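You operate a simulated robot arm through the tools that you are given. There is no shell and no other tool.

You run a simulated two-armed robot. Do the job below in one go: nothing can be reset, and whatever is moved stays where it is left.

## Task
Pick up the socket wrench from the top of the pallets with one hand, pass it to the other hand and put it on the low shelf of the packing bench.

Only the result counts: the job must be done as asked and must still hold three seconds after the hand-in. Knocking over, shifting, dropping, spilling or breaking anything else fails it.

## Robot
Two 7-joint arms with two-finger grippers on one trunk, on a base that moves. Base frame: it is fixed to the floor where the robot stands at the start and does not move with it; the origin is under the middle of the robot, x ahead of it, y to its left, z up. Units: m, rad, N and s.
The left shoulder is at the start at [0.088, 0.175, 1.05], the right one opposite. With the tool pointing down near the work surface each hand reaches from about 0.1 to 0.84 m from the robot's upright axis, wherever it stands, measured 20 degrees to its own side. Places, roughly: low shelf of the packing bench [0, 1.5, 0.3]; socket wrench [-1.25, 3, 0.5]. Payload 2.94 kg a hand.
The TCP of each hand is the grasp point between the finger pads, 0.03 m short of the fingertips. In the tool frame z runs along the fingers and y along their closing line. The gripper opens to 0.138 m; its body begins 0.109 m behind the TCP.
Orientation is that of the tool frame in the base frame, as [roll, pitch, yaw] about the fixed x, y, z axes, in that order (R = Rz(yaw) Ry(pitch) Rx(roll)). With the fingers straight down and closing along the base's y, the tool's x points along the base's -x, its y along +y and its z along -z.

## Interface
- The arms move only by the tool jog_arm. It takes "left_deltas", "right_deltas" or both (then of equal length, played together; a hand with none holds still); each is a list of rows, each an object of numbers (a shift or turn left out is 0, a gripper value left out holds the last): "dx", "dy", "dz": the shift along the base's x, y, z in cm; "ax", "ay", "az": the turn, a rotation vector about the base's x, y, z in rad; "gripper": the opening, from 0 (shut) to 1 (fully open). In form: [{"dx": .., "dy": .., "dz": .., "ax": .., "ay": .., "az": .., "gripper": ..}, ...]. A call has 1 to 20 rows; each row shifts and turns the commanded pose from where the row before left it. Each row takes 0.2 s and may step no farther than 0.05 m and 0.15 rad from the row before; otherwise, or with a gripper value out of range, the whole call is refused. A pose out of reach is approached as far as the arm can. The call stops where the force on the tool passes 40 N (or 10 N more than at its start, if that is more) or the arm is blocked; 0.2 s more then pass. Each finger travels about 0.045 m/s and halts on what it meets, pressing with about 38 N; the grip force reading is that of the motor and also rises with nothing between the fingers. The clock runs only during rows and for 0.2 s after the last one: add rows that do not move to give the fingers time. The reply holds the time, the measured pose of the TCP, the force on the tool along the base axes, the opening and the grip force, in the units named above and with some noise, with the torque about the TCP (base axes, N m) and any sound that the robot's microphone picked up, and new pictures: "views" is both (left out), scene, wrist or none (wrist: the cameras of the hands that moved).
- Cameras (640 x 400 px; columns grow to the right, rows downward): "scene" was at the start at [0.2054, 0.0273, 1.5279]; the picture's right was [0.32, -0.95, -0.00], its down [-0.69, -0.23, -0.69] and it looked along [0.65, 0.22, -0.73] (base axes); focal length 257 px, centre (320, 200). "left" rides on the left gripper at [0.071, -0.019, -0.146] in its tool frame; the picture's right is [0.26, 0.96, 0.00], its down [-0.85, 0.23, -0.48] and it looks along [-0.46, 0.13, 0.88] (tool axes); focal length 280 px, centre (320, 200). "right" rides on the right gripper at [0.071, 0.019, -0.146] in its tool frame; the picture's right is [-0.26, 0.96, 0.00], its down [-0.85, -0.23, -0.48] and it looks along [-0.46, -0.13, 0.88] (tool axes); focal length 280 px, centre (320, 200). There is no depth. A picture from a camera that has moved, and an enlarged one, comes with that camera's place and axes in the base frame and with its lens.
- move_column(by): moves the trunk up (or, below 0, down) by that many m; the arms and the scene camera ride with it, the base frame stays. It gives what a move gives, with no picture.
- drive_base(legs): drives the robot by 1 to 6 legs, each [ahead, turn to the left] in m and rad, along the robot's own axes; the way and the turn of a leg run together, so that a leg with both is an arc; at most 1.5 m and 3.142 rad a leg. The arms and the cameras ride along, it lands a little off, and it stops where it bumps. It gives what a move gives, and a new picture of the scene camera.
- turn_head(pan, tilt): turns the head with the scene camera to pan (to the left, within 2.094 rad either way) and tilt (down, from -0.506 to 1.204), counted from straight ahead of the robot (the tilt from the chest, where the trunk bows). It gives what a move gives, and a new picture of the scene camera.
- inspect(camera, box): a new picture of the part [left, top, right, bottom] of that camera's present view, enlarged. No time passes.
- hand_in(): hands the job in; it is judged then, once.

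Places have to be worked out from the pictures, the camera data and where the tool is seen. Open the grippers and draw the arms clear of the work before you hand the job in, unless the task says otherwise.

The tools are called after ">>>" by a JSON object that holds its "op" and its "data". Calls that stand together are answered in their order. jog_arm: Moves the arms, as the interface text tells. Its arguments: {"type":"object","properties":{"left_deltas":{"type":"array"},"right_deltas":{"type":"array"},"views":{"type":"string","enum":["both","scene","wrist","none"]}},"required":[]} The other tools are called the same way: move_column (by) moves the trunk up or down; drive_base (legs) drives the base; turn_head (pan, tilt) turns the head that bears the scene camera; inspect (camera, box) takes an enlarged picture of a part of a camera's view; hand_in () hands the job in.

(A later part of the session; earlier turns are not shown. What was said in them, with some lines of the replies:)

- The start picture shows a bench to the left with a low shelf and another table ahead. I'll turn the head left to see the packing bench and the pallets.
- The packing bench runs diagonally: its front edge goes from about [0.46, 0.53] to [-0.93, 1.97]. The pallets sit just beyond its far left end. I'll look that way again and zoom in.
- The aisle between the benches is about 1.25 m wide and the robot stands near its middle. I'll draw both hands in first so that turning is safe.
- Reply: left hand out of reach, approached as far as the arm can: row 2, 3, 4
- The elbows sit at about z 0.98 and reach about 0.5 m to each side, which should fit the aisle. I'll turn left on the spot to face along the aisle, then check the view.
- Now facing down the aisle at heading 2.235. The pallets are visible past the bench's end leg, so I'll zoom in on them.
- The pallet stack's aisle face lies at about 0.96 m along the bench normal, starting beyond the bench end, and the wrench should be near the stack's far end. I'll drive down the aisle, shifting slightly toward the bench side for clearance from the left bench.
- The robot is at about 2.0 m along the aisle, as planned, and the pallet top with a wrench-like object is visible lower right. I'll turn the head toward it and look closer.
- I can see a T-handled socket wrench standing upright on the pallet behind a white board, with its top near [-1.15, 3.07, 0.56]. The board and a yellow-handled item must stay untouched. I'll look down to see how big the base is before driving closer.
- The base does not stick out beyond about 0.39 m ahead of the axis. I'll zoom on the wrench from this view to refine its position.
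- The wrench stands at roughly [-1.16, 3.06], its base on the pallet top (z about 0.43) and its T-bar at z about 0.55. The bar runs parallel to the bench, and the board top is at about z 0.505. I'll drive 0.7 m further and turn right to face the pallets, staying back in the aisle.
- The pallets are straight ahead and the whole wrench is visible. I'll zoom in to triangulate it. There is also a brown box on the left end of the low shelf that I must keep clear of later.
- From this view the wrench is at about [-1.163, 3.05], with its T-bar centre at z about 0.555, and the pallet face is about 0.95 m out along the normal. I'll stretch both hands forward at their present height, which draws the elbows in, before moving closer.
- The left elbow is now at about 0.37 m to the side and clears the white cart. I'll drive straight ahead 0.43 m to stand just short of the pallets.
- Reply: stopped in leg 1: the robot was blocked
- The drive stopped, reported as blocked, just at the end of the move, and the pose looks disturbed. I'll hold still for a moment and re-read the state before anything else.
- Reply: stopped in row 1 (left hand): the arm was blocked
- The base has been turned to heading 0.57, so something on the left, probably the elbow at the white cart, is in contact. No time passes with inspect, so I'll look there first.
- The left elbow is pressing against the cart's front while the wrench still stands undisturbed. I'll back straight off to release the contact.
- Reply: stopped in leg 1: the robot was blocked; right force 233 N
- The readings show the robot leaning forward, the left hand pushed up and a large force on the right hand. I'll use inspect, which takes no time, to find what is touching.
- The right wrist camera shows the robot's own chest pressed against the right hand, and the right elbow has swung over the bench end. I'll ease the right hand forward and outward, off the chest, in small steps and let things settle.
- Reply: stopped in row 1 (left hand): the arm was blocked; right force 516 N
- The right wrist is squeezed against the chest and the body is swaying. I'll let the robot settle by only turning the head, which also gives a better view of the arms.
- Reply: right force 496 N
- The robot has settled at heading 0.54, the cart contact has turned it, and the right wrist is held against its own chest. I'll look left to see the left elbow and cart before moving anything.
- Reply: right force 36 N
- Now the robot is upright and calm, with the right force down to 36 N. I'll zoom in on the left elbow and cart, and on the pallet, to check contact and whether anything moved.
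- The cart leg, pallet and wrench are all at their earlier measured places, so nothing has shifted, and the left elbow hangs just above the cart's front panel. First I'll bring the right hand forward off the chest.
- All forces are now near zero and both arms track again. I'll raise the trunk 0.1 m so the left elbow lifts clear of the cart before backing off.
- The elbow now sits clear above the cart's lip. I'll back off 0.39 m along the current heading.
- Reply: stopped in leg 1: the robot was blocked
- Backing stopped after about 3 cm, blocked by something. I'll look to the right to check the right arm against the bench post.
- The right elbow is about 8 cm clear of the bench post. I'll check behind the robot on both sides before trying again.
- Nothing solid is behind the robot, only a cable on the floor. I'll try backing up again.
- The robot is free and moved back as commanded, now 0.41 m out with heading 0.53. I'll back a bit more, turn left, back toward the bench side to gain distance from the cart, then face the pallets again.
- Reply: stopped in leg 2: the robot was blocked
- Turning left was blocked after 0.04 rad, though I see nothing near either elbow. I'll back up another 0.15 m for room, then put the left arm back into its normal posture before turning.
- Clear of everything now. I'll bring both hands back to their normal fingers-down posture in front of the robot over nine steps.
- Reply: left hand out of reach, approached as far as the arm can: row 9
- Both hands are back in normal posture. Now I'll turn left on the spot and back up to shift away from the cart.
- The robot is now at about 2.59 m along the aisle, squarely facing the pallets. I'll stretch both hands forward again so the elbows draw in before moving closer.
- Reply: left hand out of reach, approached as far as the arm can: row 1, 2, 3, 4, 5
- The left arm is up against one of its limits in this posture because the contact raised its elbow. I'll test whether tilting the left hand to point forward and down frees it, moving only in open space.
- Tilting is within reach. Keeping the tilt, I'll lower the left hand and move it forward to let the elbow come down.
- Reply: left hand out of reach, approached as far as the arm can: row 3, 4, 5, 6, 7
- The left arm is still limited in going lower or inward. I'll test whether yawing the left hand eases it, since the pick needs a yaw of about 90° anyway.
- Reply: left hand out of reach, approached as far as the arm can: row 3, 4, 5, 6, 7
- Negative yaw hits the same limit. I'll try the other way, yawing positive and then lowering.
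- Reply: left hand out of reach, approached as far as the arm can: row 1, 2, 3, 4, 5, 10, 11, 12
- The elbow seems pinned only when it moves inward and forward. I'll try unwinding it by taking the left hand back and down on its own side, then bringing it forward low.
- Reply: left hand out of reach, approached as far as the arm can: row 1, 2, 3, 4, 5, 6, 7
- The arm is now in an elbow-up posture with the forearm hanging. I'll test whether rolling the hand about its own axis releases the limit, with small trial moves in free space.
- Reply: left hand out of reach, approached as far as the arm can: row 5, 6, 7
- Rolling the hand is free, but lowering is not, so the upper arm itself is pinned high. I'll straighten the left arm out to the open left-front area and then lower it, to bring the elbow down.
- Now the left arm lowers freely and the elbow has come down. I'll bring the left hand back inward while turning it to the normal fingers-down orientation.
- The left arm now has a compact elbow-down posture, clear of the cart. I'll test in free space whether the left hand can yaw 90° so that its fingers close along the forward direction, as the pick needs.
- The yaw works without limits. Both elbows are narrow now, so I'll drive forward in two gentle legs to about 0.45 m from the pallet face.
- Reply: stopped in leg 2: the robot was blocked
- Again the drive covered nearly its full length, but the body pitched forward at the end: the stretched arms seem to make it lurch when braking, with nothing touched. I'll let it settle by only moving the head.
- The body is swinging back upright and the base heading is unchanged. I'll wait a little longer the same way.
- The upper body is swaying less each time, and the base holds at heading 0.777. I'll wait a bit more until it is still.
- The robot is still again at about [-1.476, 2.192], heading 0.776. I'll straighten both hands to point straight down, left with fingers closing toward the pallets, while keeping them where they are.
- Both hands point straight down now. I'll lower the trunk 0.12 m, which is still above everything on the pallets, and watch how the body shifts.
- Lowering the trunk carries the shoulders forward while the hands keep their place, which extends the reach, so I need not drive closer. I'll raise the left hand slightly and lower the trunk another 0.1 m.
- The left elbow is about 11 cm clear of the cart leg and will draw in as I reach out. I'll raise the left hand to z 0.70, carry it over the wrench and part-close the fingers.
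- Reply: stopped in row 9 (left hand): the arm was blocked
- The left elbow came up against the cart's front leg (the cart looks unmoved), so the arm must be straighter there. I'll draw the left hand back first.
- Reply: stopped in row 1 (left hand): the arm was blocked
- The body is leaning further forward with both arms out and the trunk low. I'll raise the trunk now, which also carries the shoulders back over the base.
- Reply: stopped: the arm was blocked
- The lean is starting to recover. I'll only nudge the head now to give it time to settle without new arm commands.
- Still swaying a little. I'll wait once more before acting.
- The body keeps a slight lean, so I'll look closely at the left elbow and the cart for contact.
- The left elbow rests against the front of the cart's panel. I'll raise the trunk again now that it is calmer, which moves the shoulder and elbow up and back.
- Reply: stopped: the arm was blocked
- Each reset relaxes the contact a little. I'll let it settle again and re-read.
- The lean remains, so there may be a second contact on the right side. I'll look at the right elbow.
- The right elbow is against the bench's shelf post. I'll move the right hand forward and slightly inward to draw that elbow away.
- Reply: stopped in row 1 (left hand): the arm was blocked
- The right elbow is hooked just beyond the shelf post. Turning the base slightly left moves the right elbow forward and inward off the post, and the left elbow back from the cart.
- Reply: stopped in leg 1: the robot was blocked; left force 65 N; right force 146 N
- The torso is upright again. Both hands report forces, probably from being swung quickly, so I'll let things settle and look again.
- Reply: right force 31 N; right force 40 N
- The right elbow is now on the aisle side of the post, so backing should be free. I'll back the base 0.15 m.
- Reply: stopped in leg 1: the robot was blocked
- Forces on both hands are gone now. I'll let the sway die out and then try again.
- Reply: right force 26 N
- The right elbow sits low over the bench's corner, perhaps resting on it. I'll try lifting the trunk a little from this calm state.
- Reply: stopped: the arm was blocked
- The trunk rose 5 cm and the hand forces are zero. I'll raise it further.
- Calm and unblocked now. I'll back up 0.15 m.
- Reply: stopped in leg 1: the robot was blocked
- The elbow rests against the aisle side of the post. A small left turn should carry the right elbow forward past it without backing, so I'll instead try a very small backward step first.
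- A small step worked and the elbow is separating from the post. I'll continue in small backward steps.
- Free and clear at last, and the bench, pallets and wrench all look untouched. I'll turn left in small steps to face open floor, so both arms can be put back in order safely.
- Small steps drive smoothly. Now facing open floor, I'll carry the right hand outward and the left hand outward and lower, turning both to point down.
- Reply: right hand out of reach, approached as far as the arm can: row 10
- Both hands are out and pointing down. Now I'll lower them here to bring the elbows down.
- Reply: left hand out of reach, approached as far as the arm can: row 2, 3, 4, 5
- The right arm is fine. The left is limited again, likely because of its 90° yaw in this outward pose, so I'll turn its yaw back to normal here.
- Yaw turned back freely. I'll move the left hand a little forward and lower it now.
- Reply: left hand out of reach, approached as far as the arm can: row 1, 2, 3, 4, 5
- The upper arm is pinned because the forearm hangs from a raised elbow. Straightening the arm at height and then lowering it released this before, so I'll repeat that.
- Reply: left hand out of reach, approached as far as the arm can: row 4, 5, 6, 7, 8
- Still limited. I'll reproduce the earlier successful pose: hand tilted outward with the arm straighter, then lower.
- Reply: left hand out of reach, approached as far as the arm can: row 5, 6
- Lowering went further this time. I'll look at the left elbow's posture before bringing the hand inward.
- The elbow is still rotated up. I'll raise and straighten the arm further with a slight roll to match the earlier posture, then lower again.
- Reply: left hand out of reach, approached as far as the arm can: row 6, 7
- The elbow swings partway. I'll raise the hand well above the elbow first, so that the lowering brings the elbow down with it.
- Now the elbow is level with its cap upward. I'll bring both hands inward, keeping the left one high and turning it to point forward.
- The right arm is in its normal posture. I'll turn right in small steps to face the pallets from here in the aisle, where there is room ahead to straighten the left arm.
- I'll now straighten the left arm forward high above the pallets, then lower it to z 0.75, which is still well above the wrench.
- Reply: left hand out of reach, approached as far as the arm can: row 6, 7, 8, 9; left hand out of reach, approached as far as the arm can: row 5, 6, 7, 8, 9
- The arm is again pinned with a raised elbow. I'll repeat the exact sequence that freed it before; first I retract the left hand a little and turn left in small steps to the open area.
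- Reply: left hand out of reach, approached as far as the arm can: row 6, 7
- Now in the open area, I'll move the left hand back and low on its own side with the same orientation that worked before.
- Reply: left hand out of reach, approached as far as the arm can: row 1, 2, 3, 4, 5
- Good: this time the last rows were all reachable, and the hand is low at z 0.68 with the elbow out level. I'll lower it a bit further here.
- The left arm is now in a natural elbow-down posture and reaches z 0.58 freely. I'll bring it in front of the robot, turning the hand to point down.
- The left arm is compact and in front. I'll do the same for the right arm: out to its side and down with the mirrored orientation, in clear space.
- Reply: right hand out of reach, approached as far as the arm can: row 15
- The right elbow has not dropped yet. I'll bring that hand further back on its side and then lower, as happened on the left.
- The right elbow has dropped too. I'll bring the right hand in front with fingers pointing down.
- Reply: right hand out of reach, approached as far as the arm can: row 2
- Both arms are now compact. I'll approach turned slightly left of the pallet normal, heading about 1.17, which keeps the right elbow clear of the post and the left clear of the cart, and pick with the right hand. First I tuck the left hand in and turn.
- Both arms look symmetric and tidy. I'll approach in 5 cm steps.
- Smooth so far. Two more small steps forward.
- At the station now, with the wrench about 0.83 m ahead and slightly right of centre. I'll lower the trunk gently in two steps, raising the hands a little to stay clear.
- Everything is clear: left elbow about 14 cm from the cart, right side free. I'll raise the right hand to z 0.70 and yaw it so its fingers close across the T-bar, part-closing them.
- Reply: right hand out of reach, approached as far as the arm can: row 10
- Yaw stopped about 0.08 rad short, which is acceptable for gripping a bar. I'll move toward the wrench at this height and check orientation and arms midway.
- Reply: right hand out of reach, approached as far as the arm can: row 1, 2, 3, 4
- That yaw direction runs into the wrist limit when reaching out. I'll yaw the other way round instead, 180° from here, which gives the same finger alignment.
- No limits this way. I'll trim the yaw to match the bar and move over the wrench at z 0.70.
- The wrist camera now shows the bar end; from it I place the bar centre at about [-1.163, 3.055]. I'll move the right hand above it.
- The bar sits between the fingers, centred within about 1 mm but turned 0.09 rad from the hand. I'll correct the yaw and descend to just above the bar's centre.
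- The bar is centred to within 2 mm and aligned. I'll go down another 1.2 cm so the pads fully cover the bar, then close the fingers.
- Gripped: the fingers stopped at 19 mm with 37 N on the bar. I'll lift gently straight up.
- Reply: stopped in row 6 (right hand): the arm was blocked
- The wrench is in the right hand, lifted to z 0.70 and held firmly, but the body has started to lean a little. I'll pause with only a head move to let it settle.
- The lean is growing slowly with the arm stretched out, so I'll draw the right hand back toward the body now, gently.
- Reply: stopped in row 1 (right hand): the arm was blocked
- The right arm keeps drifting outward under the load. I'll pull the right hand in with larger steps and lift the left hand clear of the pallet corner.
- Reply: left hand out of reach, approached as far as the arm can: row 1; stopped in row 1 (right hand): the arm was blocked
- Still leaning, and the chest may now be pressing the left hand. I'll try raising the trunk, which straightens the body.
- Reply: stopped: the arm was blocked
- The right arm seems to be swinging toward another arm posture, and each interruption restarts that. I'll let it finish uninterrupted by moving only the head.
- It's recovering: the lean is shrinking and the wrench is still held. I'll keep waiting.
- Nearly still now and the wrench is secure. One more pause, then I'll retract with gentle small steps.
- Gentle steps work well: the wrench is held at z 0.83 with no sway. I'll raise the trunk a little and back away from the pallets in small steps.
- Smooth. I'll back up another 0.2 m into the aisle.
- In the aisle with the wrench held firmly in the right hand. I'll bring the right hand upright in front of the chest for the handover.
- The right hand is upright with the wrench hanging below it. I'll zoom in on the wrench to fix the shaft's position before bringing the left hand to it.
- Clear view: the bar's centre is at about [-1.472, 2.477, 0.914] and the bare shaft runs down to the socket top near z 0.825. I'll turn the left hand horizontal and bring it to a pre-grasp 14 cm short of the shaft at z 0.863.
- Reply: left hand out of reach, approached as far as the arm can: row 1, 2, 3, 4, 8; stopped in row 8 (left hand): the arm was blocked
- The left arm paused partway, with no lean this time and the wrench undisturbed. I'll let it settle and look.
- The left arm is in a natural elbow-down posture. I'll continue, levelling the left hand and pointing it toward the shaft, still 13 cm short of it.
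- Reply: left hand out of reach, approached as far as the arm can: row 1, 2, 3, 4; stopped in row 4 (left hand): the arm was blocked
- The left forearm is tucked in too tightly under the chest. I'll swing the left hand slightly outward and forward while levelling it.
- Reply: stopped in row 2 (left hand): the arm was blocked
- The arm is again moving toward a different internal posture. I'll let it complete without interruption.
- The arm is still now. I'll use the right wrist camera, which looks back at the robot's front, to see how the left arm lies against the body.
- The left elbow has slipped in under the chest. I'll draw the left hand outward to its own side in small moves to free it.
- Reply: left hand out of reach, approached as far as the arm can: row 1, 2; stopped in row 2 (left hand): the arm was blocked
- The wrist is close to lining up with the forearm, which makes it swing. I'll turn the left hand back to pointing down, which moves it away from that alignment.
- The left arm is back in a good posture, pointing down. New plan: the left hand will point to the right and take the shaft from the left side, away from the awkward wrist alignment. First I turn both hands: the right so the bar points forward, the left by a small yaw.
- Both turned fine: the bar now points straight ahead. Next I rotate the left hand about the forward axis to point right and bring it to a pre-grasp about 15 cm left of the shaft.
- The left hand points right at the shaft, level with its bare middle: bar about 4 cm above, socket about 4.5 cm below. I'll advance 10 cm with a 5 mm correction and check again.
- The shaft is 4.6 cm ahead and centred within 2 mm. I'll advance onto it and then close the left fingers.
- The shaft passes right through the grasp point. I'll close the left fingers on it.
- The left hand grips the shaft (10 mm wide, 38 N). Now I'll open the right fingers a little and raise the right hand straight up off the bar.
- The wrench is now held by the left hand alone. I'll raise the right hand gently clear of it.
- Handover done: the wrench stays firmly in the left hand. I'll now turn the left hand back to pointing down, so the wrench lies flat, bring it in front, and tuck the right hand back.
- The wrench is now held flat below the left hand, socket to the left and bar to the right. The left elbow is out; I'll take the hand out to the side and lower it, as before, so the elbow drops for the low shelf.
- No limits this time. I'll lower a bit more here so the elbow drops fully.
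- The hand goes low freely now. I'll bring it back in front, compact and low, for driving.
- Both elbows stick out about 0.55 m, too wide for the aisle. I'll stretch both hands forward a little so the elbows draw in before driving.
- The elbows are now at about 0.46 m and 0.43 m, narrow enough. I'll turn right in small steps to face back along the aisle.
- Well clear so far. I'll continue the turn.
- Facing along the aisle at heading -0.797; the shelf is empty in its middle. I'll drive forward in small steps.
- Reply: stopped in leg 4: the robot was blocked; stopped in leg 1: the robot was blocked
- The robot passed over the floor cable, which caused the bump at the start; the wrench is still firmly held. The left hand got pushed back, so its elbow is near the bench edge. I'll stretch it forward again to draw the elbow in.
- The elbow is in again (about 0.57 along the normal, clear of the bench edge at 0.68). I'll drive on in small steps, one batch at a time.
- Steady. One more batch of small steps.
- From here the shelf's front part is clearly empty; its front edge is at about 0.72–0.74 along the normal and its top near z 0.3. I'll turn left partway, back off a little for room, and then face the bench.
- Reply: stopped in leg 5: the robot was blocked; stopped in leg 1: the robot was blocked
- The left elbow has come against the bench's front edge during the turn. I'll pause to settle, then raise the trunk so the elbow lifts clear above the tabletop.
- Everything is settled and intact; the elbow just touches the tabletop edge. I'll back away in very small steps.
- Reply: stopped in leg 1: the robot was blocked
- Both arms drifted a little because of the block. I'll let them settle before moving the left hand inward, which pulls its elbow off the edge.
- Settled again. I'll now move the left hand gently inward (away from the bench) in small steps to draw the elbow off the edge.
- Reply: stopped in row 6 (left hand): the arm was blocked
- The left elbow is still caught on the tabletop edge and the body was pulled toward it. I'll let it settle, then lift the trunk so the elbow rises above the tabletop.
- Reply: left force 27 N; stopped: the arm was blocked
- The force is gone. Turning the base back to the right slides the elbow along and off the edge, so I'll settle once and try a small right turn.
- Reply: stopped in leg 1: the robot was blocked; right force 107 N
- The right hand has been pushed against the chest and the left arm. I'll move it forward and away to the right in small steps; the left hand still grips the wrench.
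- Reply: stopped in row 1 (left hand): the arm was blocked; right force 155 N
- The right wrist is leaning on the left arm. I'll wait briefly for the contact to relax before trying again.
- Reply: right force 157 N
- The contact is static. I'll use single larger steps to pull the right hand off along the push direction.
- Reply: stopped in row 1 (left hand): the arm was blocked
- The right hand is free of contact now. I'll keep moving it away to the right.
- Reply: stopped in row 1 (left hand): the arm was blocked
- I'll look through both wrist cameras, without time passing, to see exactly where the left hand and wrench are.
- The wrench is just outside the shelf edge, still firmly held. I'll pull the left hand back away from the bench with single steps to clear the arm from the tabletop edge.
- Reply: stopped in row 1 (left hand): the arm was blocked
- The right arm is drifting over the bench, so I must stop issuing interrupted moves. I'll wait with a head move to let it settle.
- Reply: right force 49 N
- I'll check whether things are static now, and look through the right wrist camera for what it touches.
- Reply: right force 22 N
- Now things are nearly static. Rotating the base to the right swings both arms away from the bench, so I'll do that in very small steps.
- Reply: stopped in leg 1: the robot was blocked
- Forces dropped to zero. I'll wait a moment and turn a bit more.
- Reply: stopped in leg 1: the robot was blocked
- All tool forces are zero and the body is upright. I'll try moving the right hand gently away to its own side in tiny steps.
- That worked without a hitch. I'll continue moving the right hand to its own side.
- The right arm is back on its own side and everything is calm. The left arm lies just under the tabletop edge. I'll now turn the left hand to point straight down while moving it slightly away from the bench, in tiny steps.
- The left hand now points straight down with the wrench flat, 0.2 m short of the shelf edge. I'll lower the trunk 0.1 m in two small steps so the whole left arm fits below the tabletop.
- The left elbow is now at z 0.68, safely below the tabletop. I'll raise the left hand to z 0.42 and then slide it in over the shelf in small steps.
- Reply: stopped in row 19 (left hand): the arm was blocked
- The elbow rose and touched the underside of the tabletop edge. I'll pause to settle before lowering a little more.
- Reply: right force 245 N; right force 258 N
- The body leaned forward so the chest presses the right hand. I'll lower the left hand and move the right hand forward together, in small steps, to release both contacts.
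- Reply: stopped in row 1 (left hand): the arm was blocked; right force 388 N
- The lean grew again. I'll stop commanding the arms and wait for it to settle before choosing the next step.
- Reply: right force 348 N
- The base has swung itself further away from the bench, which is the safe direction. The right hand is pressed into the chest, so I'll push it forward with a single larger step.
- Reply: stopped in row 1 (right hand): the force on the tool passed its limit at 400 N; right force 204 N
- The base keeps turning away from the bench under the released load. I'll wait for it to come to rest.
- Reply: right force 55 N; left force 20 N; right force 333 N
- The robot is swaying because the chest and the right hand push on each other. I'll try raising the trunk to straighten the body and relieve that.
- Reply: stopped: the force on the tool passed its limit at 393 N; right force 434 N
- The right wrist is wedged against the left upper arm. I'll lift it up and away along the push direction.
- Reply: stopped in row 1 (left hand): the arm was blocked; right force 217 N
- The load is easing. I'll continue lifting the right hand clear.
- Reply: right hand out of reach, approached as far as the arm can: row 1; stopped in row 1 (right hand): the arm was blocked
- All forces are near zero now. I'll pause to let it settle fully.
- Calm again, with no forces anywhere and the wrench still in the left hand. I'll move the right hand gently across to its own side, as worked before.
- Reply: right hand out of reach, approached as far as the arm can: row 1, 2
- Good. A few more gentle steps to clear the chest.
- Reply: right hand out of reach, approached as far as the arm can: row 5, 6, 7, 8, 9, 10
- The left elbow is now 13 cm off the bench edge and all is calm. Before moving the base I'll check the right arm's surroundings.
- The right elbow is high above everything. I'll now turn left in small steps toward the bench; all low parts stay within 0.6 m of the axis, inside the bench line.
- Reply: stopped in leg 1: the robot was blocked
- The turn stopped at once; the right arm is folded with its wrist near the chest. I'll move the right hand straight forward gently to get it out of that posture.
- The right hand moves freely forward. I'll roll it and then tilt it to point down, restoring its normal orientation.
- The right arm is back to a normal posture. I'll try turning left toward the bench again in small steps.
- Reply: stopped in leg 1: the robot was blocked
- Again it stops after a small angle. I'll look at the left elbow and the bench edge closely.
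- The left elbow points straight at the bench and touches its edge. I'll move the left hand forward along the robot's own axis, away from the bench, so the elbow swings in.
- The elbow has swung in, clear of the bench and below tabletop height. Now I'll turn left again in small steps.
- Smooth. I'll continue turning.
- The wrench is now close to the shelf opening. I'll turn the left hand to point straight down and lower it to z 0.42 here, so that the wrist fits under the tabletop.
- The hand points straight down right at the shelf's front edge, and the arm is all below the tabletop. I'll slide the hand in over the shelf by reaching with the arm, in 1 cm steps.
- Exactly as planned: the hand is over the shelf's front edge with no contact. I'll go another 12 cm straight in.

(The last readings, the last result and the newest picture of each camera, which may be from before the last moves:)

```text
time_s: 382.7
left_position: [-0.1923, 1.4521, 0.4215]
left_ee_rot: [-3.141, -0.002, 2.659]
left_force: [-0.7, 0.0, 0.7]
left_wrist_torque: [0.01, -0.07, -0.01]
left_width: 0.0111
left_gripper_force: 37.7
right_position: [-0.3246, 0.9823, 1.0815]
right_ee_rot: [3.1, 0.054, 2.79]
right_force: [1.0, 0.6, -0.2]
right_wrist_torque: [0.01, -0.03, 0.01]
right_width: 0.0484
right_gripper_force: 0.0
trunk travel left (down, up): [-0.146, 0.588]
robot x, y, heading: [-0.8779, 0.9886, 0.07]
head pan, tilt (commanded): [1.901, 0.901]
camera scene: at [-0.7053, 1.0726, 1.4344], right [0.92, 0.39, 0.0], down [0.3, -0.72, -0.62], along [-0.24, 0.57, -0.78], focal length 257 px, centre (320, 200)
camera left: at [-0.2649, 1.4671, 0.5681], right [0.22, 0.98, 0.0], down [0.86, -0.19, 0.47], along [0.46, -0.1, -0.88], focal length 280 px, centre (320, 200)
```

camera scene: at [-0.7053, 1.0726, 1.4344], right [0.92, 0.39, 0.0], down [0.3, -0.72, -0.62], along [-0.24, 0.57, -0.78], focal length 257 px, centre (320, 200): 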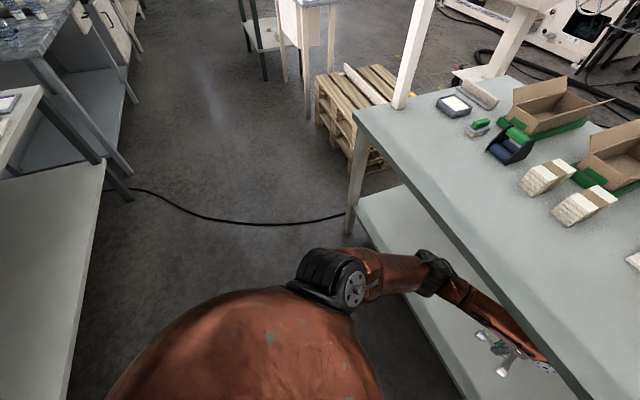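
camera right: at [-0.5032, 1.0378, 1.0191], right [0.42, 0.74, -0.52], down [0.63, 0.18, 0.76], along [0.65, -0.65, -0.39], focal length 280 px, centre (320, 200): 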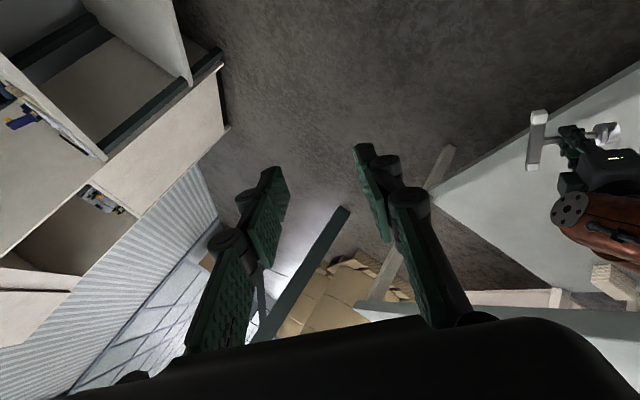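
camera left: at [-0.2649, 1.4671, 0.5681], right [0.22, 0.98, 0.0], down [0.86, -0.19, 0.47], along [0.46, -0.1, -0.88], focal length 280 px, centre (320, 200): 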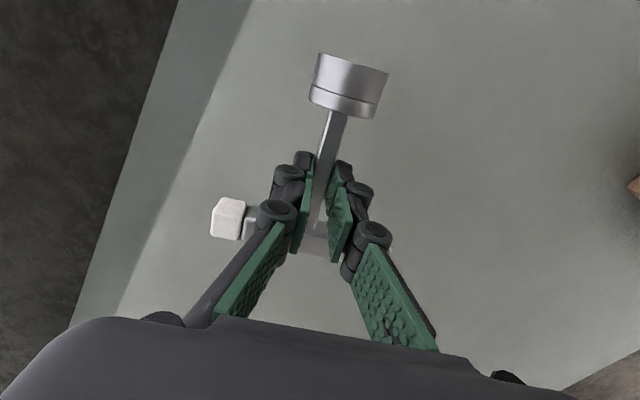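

The wrench is now fully over the shelf, about 15 cm inside its front edge and clear of the boxes. I'll lower it slowly.

>>> {"op": "jog_arm", "data": {"left_deltas": [{"dz": -0.4}, {"dz": -0.7}, {"dz": -0.8}, {"dz": -0.8}, {"dz": -0.8}, {"dz": -0.8}, {"dz": -0.7}, {"dz": -0.5}, {"dz": -0.4}], "views": "both"}}

```text
time_s: 384.7
left_position: [-0.1937, 1.451, 0.3613]
left_ee_rot: [3.141, -0.002, 2.66]
left_force: [-0.3, -0.7, -0.3]
left_wrist_torque: [-0.03, -0.05, 0.02]
left_width: 0.011
left_gripper_force: 37.9
right_position: [-0.3244, 0.9828, 1.081]
right_ee_rot: [3.099, 0.056, 2.787]
right_force: [-0.2, -0.9, 0.1]
right_wrist_torque: [0.0, 0.02, 0.01]
right_width: 0.0484
right_gripper_force: 0.1
trunk travel left (down, up): [-0.146, 0.588]
robot x, y, heading: [-0.8743, 0.9883, 0.067]
head pan, tilt (commanded): [1.901, 0.901]
camera scene: at [-0.7054, 1.0726, 1.4345], right [0.92, 0.39, 0.0], down [0.3, -0.72, -0.62], along [-0.24, 0.57, -0.78], focal length 257 px, centre (320, 200)
camera left: at [-0.2648, 1.4675, 0.5083], right [0.21, 0.98, 0.0], down [0.86, -0.19, 0.47], along [0.46, -0.1, -0.88], focal length 280 px, centre (320, 200)
```

scene: 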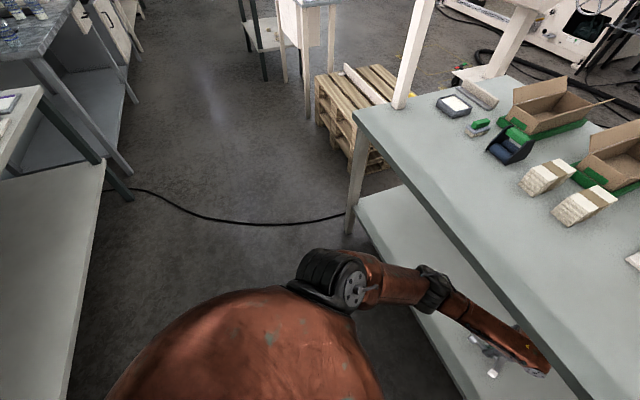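
left: 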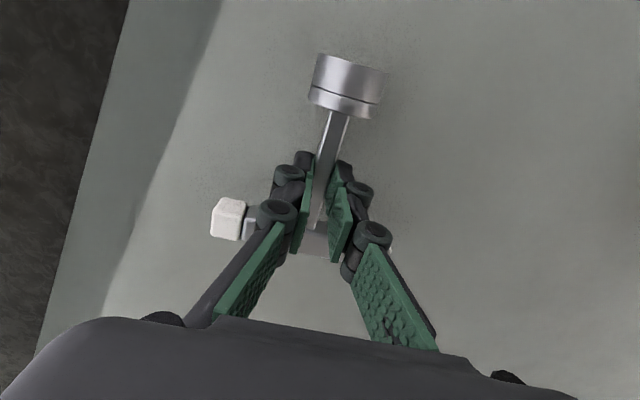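

No contact yet at z 0.36. I'll continue in 3 mm steps and watch the force.

>>> {"op": "jog_arm", "data": {"left_deltas": [{"dz": -0.3}, {"dz": -0.3}, {"dz": -0.3}, {"dz": -0.3}, {"dz": 0}], "views": "wrist"}}

```text
time_s: 385.9
left_position: [-0.1937, 1.4511, 0.3511]
left_ee_rot: [3.14, -0.001, 2.661]
left_force: [0.4, 0.4, 1.6]
left_wrist_torque: [-0.05, -0.06, 0.0]
left_width: 0.0112
left_gripper_force: 37.8
right_position: [-0.3245, 0.9824, 1.0812]
right_ee_rot: [3.099, 0.057, 2.788]
right_force: [-0.2, 0.1, -0.1]
right_wrist_torque: [-0.02, -0.04, 0.01]
right_width: 0.048
right_gripper_force: 0.1
trunk travel left (down, up): [-0.146, 0.588]
robot x, y, heading: [-0.8734, 0.9879, 0.072]
head pan, tilt (commanded): [1.901, 0.901]
camera left: at [-0.2646, 1.4673, 0.4968], right [0.21, 0.98, 0.0], down [0.86, -0.19, 0.48], along [0.46, -0.1, -0.88], focal length 280 px, centre (320, 200)
```

left: 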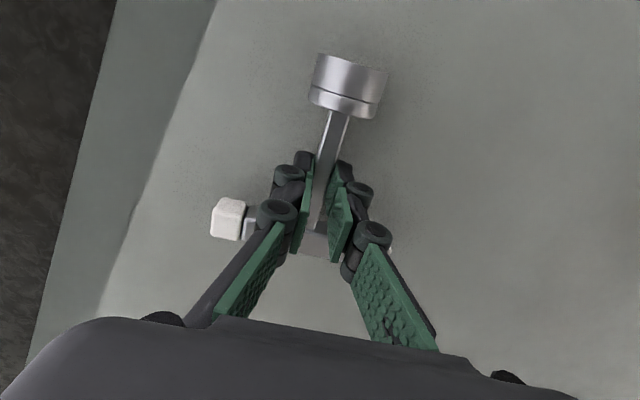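

Still free. Continuing down in 3 mm steps.

>>> {"op": "jog_arm", "data": {"left_deltas": [{"dz": -0.3}, {"dz": -0.3}, {"dz": -0.3}, {"dz": 0}], "views": "none"}}

>>> {"op": "jog_arm", "data": {"left_deltas": [{"dz": -0.3}, {"dz": -0.3}, {"dz": 0}], "views": "none"}}

```text
time_s: 386.9
left_position: [-0.193, 1.4522, 0.3407]
left_ee_rot: [3.141, -0.001, 2.66]
left_force: [0.3, -0.1, 0.4]
left_wrist_torque: [0.0, -0.11, -0.02]
left_width: 0.011
left_gripper_force: 38.1
right_position: [-0.3254, 0.9823, 1.0807]
right_ee_rot: [3.1, 0.056, 2.788]
right_force: [-0.4, 0.8, 0.2]
right_wrist_torque: [0.02, -0.05, 0.01]
right_width: 0.0483
right_gripper_force: 0.1
trunk travel left (down, up): [-0.146, 0.588]
robot x, y, heading: [-0.8743, 0.9883, 0.07]
head pan, tilt (commanded): [1.901, 0.901]
```

```text
time_s: 387.7
left_position: [-0.1921, 1.4512, 0.3395]
left_ee_rot: [3.137, 0.002, 2.662]
left_force: [-2.4, 0.0, 13.8]
left_wrist_torque: [0.49, 1.02, 0.14]
left_width: 0.0112
left_gripper_force: 38.1
right_position: [-0.3272, 0.9814, 1.082]
right_ee_rot: [3.1, 0.056, 2.788]
right_force: [0.3, 0.5, 0.4]
right_wrist_torque: [-0.03, 0.05, -0.01]
right_width: 0.0485
right_gripper_force: 0.1
trunk travel left (down, up): [-0.146, 0.588]
robot x, y, heading: [-0.8768, 0.9919, 0.07]
head pan, tilt (commanded): [1.901, 0.901]
```

Contact: 14 N upward at z 0.340, so the wrench rests on the shelf. I'll ease up 2 mm and open the left fingers.

>>> {"op": "jog_arm", "data": {"left_deltas": [{"dz": 0.3}, {"dz": 0}, {"gripper": 0.15}, {"gripper": 0.25}, {"gripper": 0.35}, {"gripper": 0.45}, {"gripper": 0.5}, {"gripper": 0.5}], "views": "both"}}

```text
time_s: 389.5
left_position: [-0.1936, 1.4517, 0.3393]
left_ee_rot: [3.141, -0.003, 2.661]
left_force: [0.2, -0.2, -0.3]
left_wrist_torque: [0.0, 0.0, -0.01]
left_width: 0.0687
left_gripper_force: 0.0
right_position: [-0.3258, 0.9826, 1.0798]
right_ee_rot: [3.1, 0.056, 2.789]
right_force: [-0.3, 0.1, 0.1]
right_wrist_torque: [0.0, -0.01, -0.03]
right_width: 0.048
right_gripper_force: 0.0
trunk travel left (down, up): [-0.146, 0.588]
robot x, y, heading: [-0.8781, 0.9893, 0.069]
head pan, tilt (commanded): [1.901, 0.901]
camera scene: at [-0.7058, 1.0723, 1.4345], right [0.92, 0.39, 0.0], down [0.31, -0.72, -0.62], along [-0.24, 0.57, -0.78], focal length 257 px, centre (320, 200)
camera left: at [-0.2647, 1.4672, 0.4853], right [0.21, 0.98, 0.0], down [0.86, -0.19, 0.47], along [0.46, -0.1, -0.88], focal length 280 px, centre (320, 200)
```

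scene: 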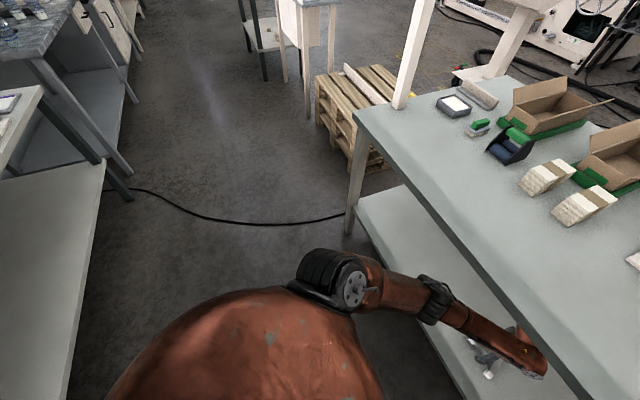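
left: 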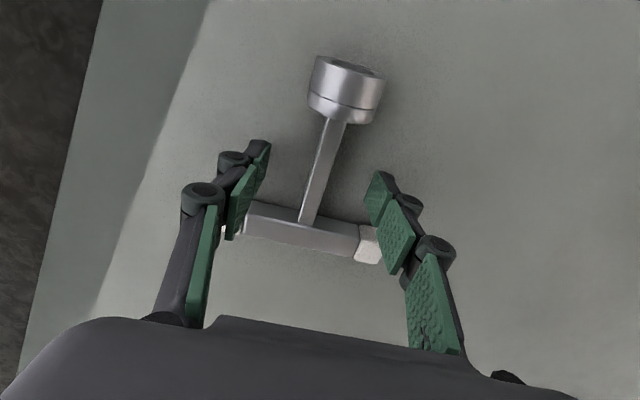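

The wrench lies on the shelf, released. I'll raise the hand slowly straight up and check that it stays put.

>>> {"op": "jog_arm", "data": {"left_deltas": [{"dz": 0.4}, {"dz": 0.6}, {"dz": 0.8}, {"dz": 0.9}, {"dz": 0.9}, {"dz": 0.9}, {"dz": 0.9}, {"dz": 0.9}, {"dz": 0.9}, {"dz": 0.6}], "views": "both"}}

```text
time_s: 391.7
left_position: [-0.194, 1.4526, 0.4164]
left_ee_rot: [3.139, -0.001, 2.661]
left_force: [-0.9, 0.4, 1.3]
left_wrist_torque: [-0.01, 0.01, 0.0]
left_width: 0.0693
left_gripper_force: 0.0
right_position: [-0.3254, 0.9828, 1.081]
right_ee_rot: [3.1, 0.056, 2.788]
right_force: [-0.4, 0.3, 0.4]
right_wrist_torque: [0.0, 0.03, 0.0]
right_width: 0.0484
right_gripper_force: 0.1
trunk travel left (down, up): [-0.146, 0.588]
robot x, y, heading: [-0.8746, 0.9863, 0.07]
head pan, tilt (commanded): [1.901, 0.901]
camera scene: at [-0.7058, 1.0723, 1.4345], right [0.92, 0.39, 0.0], down [0.31, -0.72, -0.62], along [-0.24, 0.57, -0.78], focal length 257 px, centre (320, 200)
camera left: at [-0.2651, 1.4674, 0.5632], right [0.21, 0.98, 0.0], down [0.86, -0.19, 0.48], along [0.46, -0.1, -0.88], focal length 280 px, centre (320, 200)
```

scene: 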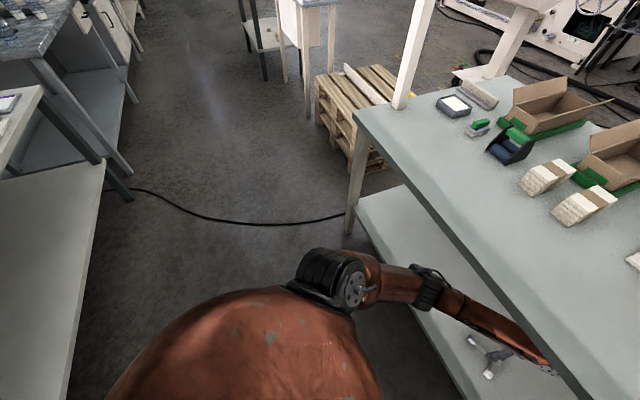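
left: 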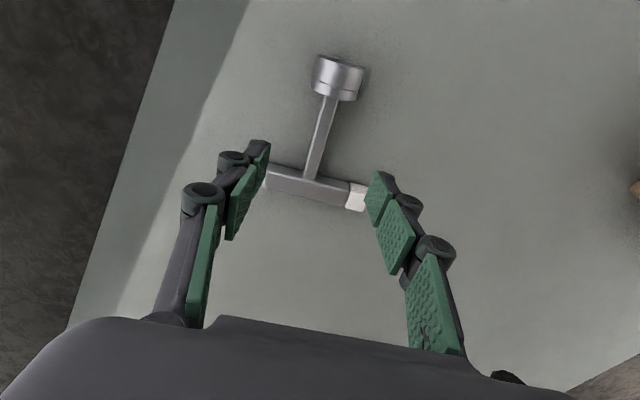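

The wrench stays flat on the shelf. I'll withdraw the left hand along the same path, out from under the tabletop.

>>> {"op": "jog_arm", "data": {"left_deltas": [{"dx": -0.3, "dy": -0.3, "dz": 0.3}, {"dx": -0.5, "dy": -0.5, "dz": 0.2}, {"dx": -0.7, "dy": -0.7}, {"dx": -0.75, "dy": -0.7}, {"dx": -0.75, "dy": -0.7}, {"dx": -0.75, "dy": -0.7}, {"dx": -0.75, "dy": -0.7}, {"dx": -0.75, "dy": -0.7}, {"dx": -0.75, "dy": -0.7}, {"dx": -0.75, "dy": -0.7}, {"dx": -0.75, "dy": -0.7}, {"dx": -0.75, "dy": -0.7}, {"dx": -0.75, "dy": -0.7}, {"dx": -0.75, "dy": -0.6}, {"dx": -0.8, "dy": -0.5}, {"dx": -0.8, "dy": -0.5}, {"dx": -0.8, "dy": -0.5}, {"dx": -0.8, "dy": -0.5}, {"dx": -0.7, "dy": -0.4}, {"dx": -0.4, "dy": -0.2}], "views": "both"}}

```text
time_s: 395.9
left_position: [-0.3333, 1.3349, 0.4204]
left_ee_rot: [3.14, -0.002, 2.658]
left_force: [0.9, 0.7, 0.8]
left_wrist_torque: [0.0, 0.0, 0.02]
left_width: 0.0688
left_gripper_force: 0.0
right_position: [-0.3252, 0.9819, 1.0819]
right_ee_rot: [3.099, 0.055, 2.788]
right_force: [-0.1, -0.3, 0.1]
right_wrist_torque: [0.0, 0.0, -0.01]
right_width: 0.0483
right_gripper_force: 0.1
trunk travel left (down, up): [-0.146, 0.588]
robot x, y, heading: [-0.876, 0.9846, 0.07]
head pan, tilt (commanded): [1.901, 0.901]
camera scene: at [-0.706, 1.072, 1.4346], right [0.92, 0.39, 0.0], down [0.31, -0.72, -0.62], along [-0.24, 0.57, -0.78], focal length 257 px, centre (320, 200)
camera left: at [-0.4055, 1.3501, 0.5684], right [0.21, 0.98, 0.0], down [0.86, -0.19, 0.48], along [0.46, -0.1, -0.88], focal length 280 px, centre (320, 200)
```

scene: 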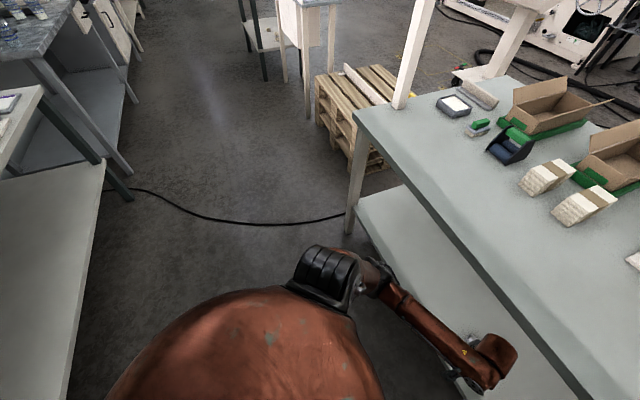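
left: 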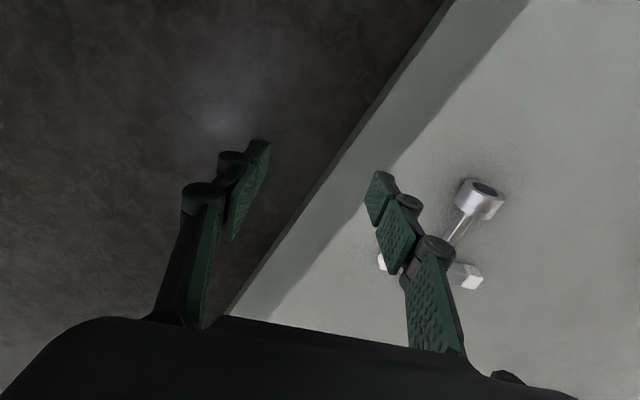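

The wrench lies well inside the shelf edge. I'll draw the hand out a further 14 cm so it is fully clear of the bench, and open both grippers.

>>> {"op": "jog_arm", "data": {"left_deltas": [{"dx": -0.4, "dy": -0.4}, {"dx": -0.7, "dy": -0.6}, {"dx": -0.8, "dy": -0.7}, {"dx": -0.8, "dy": -0.7}, {"dx": -0.8, "dy": -0.7}, {"dx": -0.8, "dy": -0.7}, {"dx": -0.8, "dy": -0.7}, {"dx": -0.8, "dy": -0.7}, {"dx": -0.8, "dy": -0.7}, {"dx": -0.8, "dy": -0.7}, {"dx": -0.8, "dy": -0.7}, {"dx": -0.8, "dy": -0.7}, {"dx": -0.7, "dy": -0.6}, {"dx": -0.4, "dy": -0.4}], "views": "both"}}

```text
time_s: 398.9
left_position: [-0.4349, 1.2445, 0.4225]
left_ee_rot: [-3.141, -0.003, 2.659]
left_force: [0.0, -0.1, 1.1]
left_wrist_torque: [-0.01, 0.0, -0.04]
left_width: 0.069
left_gripper_force: 0.0
right_position: [-0.3258, 0.9815, 1.0804]
right_ee_rot: [3.1, 0.056, 2.788]
right_force: [-0.4, 0.4, -0.1]
right_wrist_torque: [0.0, -0.02, -0.02]
right_width: 0.0481
right_gripper_force: 0.1
trunk travel left (down, up): [-0.146, 0.588]
robot x, y, heading: [-0.8757, 0.9879, 0.071]
head pan, tilt (commanded): [1.901, 0.901]
camera scene: at [-0.706, 1.0719, 1.4346], right [0.92, 0.39, 0.0], down [0.31, -0.72, -0.62], along [-0.24, 0.57, -0.78], focal length 257 px, centre (320, 200)
camera left: at [-0.5077, 1.26, 0.5687], right [0.22, 0.98, 0.0], down [0.86, -0.19, 0.48], along [0.46, -0.1, -0.88], focal length 280 px, centre (320, 200)
```

scene: 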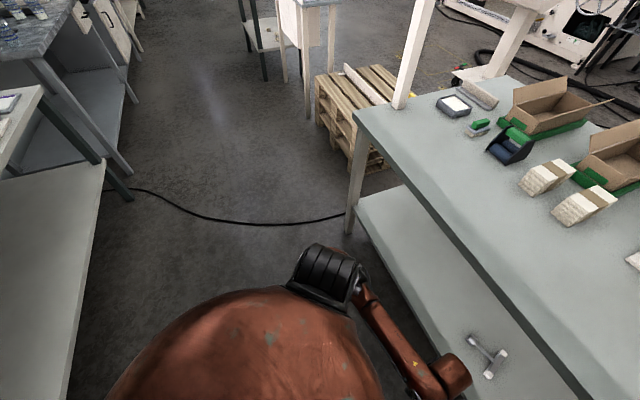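
left: 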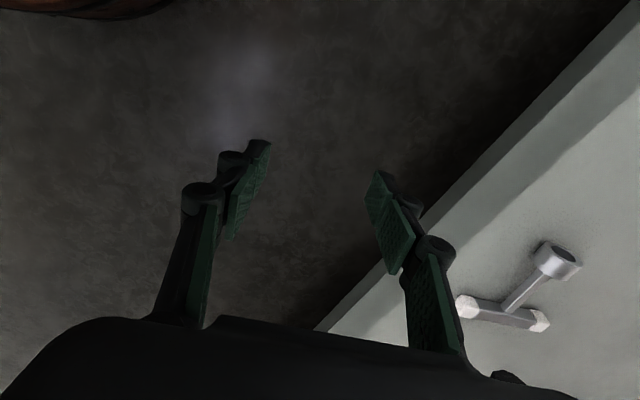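

The wrench lies alone on the low shelf and the hand is outside. I'll open both grippers fully and take a last look at the scene.

>>> {"op": "jog_arm", "data": {"left_deltas": [{"gripper": 0.8}, {"gripper": 1.0}, {"gripper": 1.0}, {"gripper": 1.0}, {"gripper": 1.0}, {"gripper": 1.0}], "right_deltas": [{"gripper": 0.8}, {"gripper": 1.0}, {"gripper": 1.0}, {"gripper": 1.0}, {"gripper": 1.0}, {"gripper": 1.0}], "views": "none"}}

>>> {"op": "turn_head", "data": {"pan": 1.3, "tilt": 0.8}}

>>> {"op": "inspect", "data": {"camera": "scene", "box": [0, 0, 640, 400]}}

```text
time_s: 400.3
left_position: [-0.436, 1.2448, 0.4219]
left_ee_rot: [3.14, -0.002, 2.659]
left_force: [-0.6, 0.8, 0.2]
left_wrist_torque: [0.01, -0.03, 0.01]
left_width: 0.1381
left_gripper_force: 0.0
right_position: [-0.326, 0.9827, 1.0809]
right_ee_rot: [3.097, 0.056, 2.786]
right_force: [-0.3, 0.4, 0.3]
right_wrist_torque: [-0.01, -0.01, 0.03]
right_width: 0.1382
right_gripper_force: 0.0
trunk travel left (down, up): [-0.146, 0.588]
robot x, y, heading: [-0.8761, 0.9866, 0.069]
head pan, tilt (commanded): [1.901, 0.901]
```

```text
time_s: 401.3
left_position: [-0.4359, 1.2438, 0.4226]
left_ee_rot: [3.14, -0.003, 2.66]
left_force: [0.2, -0.3, 0.4]
left_wrist_torque: [-0.02, 0.0, 0.02]
left_width: 0.1379
left_gripper_force: 0.1
right_position: [-0.3255, 0.9822, 1.082]
right_ee_rot: [3.1, 0.055, 2.787]
right_force: [0.2, 0.2, -0.4]
right_wrist_torque: [-0.01, -0.02, 0.01]
right_width: 0.1381
right_gripper_force: 0.0
trunk travel left (down, up): [-0.146, 0.588]
robot x, y, heading: [-0.879, 0.9862, 0.068]
head pan, tilt (commanded): [1.3, 0.799]
camera scene: at [-0.6606, 1.0815, 1.4424], right [0.98, -0.2, 0.0], down [-0.14, -0.7, -0.7], along [0.14, 0.68, -0.72], focal length 257 px, centre (320, 200)
```

scene: 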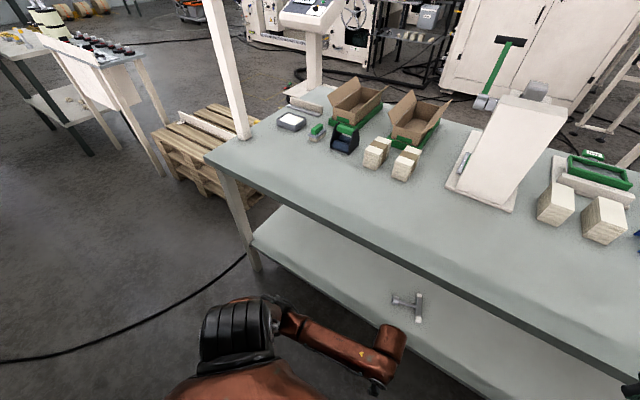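

```text
1.00 times, centred on (320, 200) of scene (not enlarged: the box is as wide or as high as the picture)
camera zoom: at [-0.6606, 1.0815, 1.4424], right [0.98, -0.2, 0.0], down [-0.14, -0.7, -0.7], along [0.14, 0.68, -0.72], focal length 257 px, centre (320, 200)
```

zoom: 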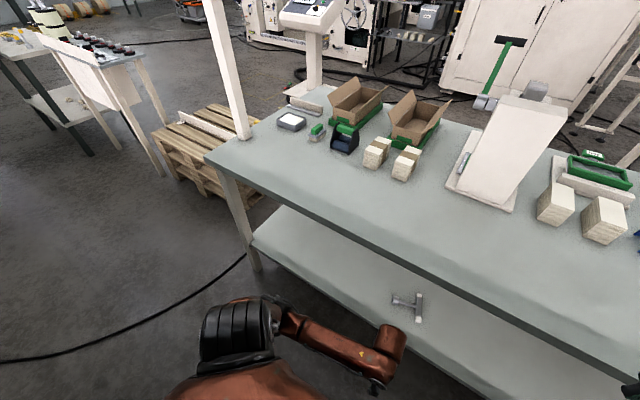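

The socket wrench lies at rest on the packing bench's low shelf. Both grippers are open and the arms are clear, and the bench items and pallet look undisturbed. I'm handing in.

>>> {"op": "hand_in", "data": {}}

```text
The job is handed in.
```

The socket wrench is lying flat on the low shelf of the packing bench, about 15 cm inside the front edge. I picked it off the pallets with the right hand, passed it to the left, and set it down with the left. I then opened both grippers, drew the arms clear and handed the job in. No result came back beyond confirmation of the hand-in.

**Contact along the way:** The robot did not move cleanly throughout.
- The left elbow pressed against the white cart by the pallets and against the packing bench's front edge.
- The right elbow caught on the bench's shelf post.
- Near the end the right arm pressed against the robot's own chest and left arm, with readings of several hundred newtons.

**State of the other items:** After the first contact I re-measured the cart leg, the pallet and the wrench, and they had not moved. In the last pictures the items on the bench and pallets look as they did at the start, but I judged that by eye and did not re-measure them.
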